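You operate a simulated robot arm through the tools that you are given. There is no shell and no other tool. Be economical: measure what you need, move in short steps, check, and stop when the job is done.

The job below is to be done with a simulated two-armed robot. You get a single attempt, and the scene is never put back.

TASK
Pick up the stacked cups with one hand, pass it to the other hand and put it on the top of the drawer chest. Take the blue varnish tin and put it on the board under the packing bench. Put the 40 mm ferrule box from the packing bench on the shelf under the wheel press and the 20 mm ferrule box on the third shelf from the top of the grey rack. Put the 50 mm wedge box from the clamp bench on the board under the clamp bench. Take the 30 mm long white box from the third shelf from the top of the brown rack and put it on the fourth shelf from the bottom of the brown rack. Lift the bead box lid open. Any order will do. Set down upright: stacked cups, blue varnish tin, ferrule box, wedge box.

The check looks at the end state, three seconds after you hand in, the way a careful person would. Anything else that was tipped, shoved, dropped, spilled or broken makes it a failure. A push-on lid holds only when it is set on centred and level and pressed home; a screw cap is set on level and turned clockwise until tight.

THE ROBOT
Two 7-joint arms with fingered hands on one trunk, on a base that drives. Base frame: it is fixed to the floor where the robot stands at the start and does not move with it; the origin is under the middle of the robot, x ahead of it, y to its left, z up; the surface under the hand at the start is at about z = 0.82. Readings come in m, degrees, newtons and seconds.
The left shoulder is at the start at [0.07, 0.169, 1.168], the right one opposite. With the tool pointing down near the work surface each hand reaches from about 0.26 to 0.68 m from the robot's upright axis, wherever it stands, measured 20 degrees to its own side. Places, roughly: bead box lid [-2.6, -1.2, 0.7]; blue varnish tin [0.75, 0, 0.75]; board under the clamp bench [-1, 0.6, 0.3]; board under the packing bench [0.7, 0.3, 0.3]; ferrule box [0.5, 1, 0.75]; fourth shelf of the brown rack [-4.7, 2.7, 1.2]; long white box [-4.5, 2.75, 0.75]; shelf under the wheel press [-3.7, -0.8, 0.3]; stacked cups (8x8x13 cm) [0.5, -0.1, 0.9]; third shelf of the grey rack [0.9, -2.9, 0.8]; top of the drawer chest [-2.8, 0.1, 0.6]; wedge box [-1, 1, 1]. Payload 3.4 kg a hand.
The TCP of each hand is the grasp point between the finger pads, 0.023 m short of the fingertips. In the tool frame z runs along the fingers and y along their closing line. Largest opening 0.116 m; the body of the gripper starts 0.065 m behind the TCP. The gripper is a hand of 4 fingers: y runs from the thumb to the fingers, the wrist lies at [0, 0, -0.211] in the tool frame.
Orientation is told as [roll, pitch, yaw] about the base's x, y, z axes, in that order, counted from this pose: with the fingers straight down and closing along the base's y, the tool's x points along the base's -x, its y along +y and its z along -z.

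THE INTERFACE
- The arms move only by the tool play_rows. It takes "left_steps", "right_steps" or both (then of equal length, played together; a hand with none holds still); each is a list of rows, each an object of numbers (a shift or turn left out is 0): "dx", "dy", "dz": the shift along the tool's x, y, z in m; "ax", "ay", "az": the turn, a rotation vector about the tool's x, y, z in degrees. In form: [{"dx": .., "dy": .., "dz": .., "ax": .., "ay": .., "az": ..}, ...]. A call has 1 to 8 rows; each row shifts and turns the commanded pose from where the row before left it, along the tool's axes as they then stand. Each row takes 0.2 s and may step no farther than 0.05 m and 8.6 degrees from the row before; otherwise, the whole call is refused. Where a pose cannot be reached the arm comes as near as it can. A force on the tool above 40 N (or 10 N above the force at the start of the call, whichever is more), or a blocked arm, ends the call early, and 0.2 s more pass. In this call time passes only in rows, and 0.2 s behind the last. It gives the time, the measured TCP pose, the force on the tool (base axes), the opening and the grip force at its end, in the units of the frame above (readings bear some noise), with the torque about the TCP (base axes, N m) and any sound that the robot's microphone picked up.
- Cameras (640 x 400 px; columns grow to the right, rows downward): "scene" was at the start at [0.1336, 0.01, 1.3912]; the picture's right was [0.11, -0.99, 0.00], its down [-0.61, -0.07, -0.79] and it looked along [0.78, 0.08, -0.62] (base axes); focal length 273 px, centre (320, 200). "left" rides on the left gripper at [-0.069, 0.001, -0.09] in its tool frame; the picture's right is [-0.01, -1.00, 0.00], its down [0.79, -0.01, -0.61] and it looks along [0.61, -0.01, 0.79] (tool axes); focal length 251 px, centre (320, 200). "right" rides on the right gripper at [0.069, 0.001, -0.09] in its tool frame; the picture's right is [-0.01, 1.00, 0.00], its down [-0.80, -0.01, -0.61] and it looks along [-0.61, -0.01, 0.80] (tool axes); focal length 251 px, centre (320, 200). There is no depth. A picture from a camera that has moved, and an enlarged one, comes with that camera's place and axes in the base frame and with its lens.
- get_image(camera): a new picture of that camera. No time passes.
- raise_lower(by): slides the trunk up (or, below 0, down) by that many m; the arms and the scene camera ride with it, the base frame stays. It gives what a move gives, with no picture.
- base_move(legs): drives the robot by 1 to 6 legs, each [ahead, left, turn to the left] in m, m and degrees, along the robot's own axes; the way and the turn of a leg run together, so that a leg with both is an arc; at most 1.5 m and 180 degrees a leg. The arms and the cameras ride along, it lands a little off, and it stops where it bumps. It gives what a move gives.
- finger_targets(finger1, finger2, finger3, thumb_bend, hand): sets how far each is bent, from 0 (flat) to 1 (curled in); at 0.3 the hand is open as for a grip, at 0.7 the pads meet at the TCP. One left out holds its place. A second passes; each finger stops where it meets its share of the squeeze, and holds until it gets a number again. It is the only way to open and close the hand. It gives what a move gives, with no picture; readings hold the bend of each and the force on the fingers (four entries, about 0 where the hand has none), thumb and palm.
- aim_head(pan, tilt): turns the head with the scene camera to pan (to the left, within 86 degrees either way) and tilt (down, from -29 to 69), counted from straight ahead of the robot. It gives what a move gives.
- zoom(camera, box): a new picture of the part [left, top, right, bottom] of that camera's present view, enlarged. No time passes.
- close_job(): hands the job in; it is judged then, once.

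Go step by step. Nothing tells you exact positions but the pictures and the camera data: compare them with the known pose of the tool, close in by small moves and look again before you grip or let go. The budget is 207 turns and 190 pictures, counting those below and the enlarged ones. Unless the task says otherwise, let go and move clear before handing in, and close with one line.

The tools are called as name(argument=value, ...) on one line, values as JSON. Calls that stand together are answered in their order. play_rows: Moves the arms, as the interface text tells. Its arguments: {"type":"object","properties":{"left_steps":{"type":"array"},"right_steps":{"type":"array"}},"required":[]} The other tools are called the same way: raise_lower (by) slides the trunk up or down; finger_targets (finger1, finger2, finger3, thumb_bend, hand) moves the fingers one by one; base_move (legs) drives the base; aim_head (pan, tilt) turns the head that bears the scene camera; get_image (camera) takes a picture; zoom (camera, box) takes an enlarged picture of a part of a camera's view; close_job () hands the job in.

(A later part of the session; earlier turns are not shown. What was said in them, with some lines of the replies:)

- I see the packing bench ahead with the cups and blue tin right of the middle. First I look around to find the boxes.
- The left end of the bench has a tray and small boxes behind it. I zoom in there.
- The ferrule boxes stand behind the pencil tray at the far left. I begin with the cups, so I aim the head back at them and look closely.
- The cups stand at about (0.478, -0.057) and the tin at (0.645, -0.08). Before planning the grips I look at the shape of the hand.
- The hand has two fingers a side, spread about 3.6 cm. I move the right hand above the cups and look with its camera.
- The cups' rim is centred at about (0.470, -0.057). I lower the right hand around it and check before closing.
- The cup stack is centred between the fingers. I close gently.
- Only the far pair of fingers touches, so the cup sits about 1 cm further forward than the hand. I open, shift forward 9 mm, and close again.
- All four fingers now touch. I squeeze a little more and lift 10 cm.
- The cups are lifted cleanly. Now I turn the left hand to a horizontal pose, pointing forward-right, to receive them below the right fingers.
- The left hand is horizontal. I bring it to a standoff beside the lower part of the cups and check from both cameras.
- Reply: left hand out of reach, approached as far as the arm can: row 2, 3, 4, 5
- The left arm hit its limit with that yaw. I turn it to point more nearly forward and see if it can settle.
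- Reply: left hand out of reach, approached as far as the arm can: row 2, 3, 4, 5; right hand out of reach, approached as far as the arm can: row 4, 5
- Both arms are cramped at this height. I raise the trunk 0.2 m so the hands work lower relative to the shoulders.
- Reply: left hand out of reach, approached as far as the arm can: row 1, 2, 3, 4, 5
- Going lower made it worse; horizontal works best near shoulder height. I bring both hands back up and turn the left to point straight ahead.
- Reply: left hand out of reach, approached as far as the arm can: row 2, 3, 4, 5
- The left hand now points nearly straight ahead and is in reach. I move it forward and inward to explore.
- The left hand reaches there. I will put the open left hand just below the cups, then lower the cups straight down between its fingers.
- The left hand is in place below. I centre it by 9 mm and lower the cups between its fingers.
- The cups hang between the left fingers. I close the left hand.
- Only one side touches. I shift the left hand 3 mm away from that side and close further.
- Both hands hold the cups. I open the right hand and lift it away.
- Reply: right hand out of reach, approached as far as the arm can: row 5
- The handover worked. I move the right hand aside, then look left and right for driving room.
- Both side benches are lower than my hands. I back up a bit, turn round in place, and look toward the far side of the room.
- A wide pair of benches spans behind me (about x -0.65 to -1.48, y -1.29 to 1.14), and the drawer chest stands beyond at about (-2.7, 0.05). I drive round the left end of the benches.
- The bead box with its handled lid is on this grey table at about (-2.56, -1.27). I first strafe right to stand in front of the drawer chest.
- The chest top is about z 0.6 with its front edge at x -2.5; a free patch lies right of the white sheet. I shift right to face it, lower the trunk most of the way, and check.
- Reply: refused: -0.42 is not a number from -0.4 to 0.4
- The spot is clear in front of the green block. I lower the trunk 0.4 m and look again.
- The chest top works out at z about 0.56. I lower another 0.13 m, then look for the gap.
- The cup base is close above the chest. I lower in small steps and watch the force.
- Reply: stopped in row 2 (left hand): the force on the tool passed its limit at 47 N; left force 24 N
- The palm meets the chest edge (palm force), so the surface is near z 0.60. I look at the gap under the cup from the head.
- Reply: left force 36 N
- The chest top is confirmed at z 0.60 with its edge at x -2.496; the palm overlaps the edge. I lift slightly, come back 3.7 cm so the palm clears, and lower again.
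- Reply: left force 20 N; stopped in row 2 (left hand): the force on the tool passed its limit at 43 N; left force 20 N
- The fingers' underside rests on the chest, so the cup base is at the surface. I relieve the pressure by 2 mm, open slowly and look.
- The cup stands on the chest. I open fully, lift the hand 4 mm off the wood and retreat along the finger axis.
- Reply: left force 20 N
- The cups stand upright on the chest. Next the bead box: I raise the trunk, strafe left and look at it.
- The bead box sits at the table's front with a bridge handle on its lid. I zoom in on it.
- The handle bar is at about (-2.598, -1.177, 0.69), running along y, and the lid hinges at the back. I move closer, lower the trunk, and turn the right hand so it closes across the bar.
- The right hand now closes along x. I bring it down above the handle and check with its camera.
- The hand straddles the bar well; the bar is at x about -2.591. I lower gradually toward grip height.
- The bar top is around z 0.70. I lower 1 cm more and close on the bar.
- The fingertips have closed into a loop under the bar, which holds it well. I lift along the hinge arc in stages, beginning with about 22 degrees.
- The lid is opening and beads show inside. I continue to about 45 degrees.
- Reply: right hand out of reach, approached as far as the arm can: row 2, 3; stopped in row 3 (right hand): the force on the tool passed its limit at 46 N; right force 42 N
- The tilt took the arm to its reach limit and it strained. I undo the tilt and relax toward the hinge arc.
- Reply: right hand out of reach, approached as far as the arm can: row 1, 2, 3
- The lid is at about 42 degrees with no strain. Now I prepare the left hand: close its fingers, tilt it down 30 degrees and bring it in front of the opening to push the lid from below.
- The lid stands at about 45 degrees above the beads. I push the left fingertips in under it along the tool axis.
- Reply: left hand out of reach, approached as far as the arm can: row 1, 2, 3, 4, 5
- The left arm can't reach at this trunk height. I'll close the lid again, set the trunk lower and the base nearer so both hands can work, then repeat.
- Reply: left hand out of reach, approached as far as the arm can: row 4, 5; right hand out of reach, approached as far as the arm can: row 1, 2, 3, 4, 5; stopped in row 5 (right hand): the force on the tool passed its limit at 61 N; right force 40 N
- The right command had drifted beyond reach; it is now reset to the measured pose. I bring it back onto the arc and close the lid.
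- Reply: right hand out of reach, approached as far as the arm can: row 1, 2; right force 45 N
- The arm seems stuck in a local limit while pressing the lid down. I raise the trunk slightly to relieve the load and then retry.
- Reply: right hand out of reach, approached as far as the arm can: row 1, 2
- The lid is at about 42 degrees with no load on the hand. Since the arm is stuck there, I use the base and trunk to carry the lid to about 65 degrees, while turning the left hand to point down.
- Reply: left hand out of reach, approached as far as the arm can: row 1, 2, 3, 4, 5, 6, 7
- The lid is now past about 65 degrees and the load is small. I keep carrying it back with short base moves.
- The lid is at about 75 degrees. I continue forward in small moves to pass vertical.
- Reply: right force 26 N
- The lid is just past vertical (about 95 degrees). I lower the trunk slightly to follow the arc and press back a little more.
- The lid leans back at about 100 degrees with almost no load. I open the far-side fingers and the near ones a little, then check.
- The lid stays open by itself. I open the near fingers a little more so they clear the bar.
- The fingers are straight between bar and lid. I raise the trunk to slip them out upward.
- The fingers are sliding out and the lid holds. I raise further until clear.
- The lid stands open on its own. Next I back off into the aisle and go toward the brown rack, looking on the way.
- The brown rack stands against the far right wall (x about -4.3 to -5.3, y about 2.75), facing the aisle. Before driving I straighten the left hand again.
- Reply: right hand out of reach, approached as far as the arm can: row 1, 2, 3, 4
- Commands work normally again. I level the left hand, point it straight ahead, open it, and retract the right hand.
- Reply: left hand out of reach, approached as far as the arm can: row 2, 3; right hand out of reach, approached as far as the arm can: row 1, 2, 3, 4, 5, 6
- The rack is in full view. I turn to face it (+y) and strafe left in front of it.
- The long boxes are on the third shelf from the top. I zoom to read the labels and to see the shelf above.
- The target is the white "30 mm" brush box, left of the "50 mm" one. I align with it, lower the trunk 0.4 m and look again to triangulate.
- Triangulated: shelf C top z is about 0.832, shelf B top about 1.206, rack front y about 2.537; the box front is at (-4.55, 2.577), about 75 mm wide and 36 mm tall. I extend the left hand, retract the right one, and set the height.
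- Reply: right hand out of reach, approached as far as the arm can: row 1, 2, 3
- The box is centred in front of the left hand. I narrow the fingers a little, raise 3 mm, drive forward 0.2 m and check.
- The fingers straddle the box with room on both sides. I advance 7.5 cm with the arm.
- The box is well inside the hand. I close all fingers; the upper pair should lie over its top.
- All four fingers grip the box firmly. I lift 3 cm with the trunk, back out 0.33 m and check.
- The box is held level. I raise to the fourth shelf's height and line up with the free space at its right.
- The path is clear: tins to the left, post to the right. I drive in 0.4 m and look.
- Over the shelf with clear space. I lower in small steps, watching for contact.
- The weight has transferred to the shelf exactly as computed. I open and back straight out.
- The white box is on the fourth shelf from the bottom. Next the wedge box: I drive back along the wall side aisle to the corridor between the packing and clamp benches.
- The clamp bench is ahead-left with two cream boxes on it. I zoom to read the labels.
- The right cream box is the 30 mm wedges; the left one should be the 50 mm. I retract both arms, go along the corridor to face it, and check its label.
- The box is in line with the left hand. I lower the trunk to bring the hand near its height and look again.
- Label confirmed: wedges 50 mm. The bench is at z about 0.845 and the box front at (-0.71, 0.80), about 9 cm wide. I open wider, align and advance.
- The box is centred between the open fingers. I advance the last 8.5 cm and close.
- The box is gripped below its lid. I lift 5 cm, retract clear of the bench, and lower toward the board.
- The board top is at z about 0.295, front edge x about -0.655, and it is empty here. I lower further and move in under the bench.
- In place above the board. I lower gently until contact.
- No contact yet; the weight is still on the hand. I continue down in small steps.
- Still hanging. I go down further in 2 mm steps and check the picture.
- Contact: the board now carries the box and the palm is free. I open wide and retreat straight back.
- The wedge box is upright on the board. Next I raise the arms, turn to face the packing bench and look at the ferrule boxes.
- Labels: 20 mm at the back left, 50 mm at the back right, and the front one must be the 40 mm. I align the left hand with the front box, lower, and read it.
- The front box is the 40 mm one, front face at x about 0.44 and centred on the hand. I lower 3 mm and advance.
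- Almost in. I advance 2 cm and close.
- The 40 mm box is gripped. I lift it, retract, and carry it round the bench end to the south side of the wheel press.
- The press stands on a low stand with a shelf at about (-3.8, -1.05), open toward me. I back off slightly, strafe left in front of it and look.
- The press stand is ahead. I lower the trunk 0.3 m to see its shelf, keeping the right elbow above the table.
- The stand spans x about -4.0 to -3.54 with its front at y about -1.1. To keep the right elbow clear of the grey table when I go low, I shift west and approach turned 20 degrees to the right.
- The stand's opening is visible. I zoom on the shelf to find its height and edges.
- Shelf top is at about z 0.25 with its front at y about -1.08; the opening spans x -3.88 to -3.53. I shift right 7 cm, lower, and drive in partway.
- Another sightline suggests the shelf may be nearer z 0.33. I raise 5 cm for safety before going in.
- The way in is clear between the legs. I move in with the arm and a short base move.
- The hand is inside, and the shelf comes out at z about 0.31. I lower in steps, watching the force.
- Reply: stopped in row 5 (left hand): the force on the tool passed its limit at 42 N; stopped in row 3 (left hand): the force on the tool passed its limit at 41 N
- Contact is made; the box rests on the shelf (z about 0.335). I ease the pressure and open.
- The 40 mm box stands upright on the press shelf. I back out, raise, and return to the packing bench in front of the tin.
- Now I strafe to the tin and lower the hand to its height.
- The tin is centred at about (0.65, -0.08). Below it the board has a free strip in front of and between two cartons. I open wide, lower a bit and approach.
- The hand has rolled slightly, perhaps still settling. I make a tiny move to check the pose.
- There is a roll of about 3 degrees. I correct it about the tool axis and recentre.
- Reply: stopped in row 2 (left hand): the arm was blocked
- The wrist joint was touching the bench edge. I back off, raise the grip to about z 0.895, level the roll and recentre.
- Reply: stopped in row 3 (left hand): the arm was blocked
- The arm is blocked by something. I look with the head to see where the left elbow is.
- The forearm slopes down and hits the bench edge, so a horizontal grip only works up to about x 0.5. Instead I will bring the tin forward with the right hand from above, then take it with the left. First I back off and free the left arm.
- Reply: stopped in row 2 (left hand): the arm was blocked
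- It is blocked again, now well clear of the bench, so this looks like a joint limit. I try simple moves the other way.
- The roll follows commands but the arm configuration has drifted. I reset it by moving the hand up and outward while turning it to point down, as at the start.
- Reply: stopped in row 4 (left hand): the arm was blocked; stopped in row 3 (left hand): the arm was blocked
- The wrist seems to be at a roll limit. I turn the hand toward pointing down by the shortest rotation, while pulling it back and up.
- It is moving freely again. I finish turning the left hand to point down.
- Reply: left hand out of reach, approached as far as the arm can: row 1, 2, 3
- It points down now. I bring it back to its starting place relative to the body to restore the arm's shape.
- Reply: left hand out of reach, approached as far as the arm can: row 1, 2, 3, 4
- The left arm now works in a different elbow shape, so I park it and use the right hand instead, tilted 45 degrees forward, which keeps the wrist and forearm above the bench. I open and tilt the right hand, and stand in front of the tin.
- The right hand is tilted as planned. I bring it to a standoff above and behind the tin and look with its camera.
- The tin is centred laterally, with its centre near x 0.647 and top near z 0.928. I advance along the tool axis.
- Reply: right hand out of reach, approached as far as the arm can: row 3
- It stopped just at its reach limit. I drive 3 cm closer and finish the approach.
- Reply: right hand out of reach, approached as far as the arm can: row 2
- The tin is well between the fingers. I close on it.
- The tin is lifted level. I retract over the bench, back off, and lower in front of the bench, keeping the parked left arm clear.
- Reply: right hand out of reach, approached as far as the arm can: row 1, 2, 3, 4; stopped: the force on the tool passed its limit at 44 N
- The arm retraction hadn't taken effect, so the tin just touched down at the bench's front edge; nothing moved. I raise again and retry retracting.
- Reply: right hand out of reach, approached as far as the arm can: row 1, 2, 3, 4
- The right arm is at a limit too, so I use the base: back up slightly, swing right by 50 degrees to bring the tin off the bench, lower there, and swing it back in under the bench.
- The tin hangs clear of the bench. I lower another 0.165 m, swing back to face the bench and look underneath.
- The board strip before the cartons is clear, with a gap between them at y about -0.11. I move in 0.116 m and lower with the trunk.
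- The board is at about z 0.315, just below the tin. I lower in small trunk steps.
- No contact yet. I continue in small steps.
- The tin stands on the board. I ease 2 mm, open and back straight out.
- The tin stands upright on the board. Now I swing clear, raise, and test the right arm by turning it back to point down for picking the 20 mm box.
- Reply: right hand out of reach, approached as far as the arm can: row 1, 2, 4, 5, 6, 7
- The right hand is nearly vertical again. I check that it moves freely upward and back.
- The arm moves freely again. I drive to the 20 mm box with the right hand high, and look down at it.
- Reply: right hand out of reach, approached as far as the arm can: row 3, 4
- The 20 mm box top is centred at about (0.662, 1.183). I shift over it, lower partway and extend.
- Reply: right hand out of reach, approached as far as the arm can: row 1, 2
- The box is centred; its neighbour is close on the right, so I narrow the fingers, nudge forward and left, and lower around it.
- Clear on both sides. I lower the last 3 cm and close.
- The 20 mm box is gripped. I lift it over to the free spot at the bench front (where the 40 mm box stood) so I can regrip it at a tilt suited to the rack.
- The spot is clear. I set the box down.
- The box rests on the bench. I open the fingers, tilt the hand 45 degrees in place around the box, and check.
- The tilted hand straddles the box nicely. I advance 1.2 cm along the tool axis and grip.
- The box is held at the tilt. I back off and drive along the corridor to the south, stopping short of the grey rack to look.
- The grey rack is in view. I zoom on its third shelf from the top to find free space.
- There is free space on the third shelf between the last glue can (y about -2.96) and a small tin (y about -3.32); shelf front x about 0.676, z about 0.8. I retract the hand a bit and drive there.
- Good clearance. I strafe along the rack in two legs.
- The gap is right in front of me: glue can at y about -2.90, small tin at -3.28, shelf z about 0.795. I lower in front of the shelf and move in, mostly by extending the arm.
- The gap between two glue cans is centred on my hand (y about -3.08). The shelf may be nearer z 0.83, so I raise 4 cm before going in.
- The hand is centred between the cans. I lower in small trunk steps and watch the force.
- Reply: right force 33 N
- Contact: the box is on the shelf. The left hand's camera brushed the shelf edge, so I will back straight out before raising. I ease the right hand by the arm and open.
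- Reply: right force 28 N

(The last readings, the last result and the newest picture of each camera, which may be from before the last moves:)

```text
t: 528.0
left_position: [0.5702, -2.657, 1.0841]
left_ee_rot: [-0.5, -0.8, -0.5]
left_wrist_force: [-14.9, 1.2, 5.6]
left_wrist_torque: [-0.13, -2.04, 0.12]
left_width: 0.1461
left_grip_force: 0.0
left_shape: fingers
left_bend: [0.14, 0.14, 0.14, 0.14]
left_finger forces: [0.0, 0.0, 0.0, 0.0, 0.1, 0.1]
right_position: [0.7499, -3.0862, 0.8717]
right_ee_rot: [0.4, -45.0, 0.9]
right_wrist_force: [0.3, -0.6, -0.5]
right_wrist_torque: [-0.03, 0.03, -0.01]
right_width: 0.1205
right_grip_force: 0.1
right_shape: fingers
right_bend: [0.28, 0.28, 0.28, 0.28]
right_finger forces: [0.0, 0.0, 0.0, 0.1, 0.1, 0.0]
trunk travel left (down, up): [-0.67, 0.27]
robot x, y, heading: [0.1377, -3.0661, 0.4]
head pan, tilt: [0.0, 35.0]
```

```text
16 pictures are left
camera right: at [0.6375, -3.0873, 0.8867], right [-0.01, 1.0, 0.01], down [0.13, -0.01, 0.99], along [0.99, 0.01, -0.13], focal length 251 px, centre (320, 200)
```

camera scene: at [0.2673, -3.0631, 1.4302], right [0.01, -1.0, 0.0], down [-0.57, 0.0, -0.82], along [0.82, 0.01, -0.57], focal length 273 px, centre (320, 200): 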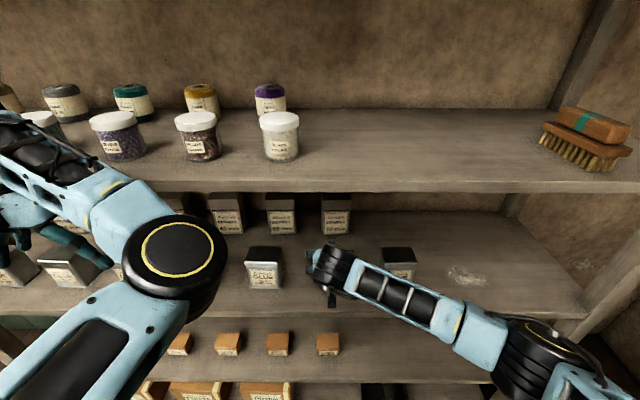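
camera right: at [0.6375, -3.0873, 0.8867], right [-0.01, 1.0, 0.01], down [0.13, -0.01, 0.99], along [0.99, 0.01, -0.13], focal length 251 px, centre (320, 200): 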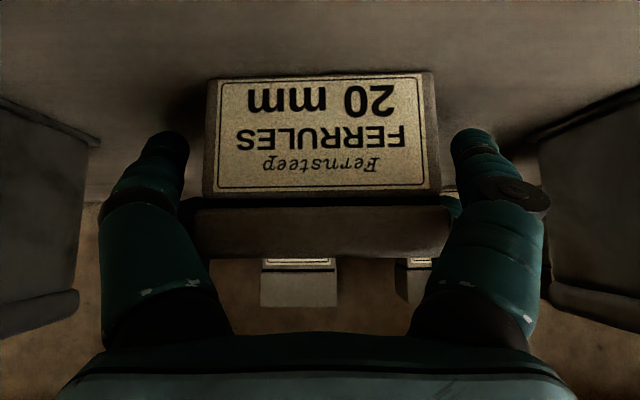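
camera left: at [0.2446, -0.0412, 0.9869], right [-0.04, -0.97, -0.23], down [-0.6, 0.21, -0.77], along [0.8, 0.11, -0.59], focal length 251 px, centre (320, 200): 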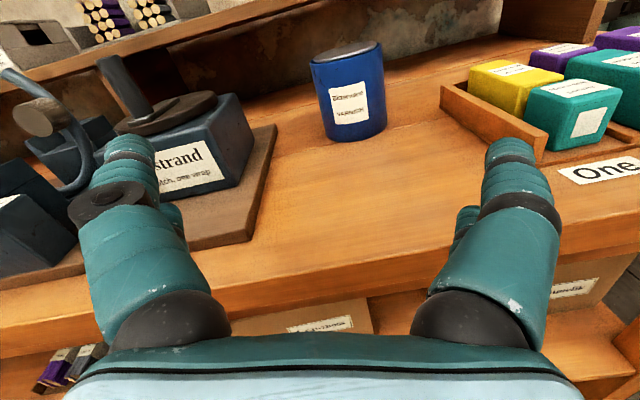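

The box stands free between the open fingers. I back straight out and look.

base_move(legs=[[-0.16, 0, 0]])

get_image(camera="scene")

get_image(camera="right")

```text
t: 529.4
left_position: [0.4197, -2.6592, 1.0807]
left_ee_rot: [-0.6, -0.5, -0.7]
left_wrist_force: [0.2, -0.2, 0.2]
left_wrist_torque: [0.03, -0.02, 0.05]
left_width: 0.1459
left_grip_force: 0.1
left_shape: fingers
left_bend: [0.14, 0.14, 0.14, 0.14]
left_finger forces: [0.0, 0.1, 0.1, 0.0, 0.0, 0.0]
right_position: [0.597, -3.0871, 0.8682]
right_ee_rot: [0.4, -44.8, 0.8]
right_wrist_force: [-0.8, -0.5, 0.4]
right_wrist_torque: [0.02, 0.02, -0.02]
right_width: 0.1206
right_grip_force: 0.0
right_shape: fingers
right_bend: [0.28, 0.28, 0.28, 0.28]
right_finger forces: [0.0, 0.0, 0.0, 0.1, 0.0, 0.0]
trunk travel left (down, up): [-0.67, 0.27]
robot x, y, heading: [-0.0167, -3.0658, 0.3]
head pan, tilt: [0.0, 35.0]
```

```text
15 pictures are left
camera scene: at [0.1166, -3.0639, 1.3904], right [0.01, -1.0, 0.0], down [-0.57, 0.0, -0.82], along [0.82, 0.0, -0.57], focal length 273 px, centre (320, 200)
```

scene: 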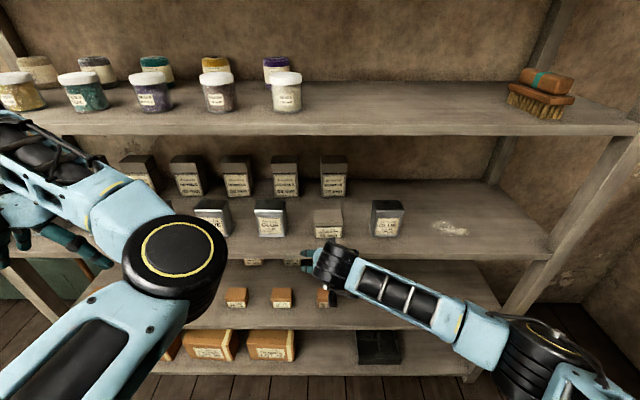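

```text
14 pictures are left
camera right: at [0.4854, -3.0888, 0.8839], right [-0.01, 1.0, 0.01], down [0.14, -0.01, 0.99], along [0.99, 0.01, -0.14], focal length 251 px, centre (320, 200)
```

right: 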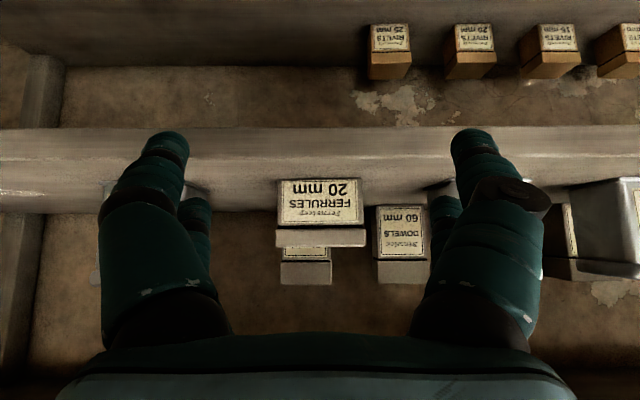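

All items are in place: the 20 mm box stands upright on the third shelf, and both hands are empty and clear. I back off a little more and hand in.

base_move(legs=[[-0.1, 0, 0]])

close_job()

```text
t: 530.5
left_position: [0.3184, -2.6592, 1.0813]
left_ee_rot: [-0.6, -0.5, -0.7]
left_wrist_force: [-0.3, -0.3, -0.1]
left_wrist_torque: [0.0, -0.04, 0.0]
left_width: 0.1463
left_grip_force: 0.2
left_shape: fingers
left_bend: [0.14, 0.14, 0.14, 0.14]
left_finger forces: [0.0, 0.0, 0.1, 0.0, 0.0, 0.0]
right_position: [0.4963, -3.0887, 0.8703]
right_ee_rot: [0.4, -44.8, 0.8]
right_wrist_force: [-0.7, -0.3, 0.1]
right_wrist_torque: [-0.01, 0.04, -0.03]
right_width: 0.1203
right_grip_force: 0.0
right_shape: fingers
right_bend: [0.28, 0.28, 0.28, 0.28]
right_finger forces: [0.0, 0.0, 0.0, 0.0, 0.0, 0.1]
trunk travel left (down, up): [-0.67, 0.27]
robot x, y, heading: [-0.1233, -3.0628, 0.1]
head pan, tilt: [0.0, 35.0]
```

```text
The job is handed in.
```

I did all seven parts of the job and handed it in; each result looked right in the pictures I took at the time, but I did not go back for a final check of them all.
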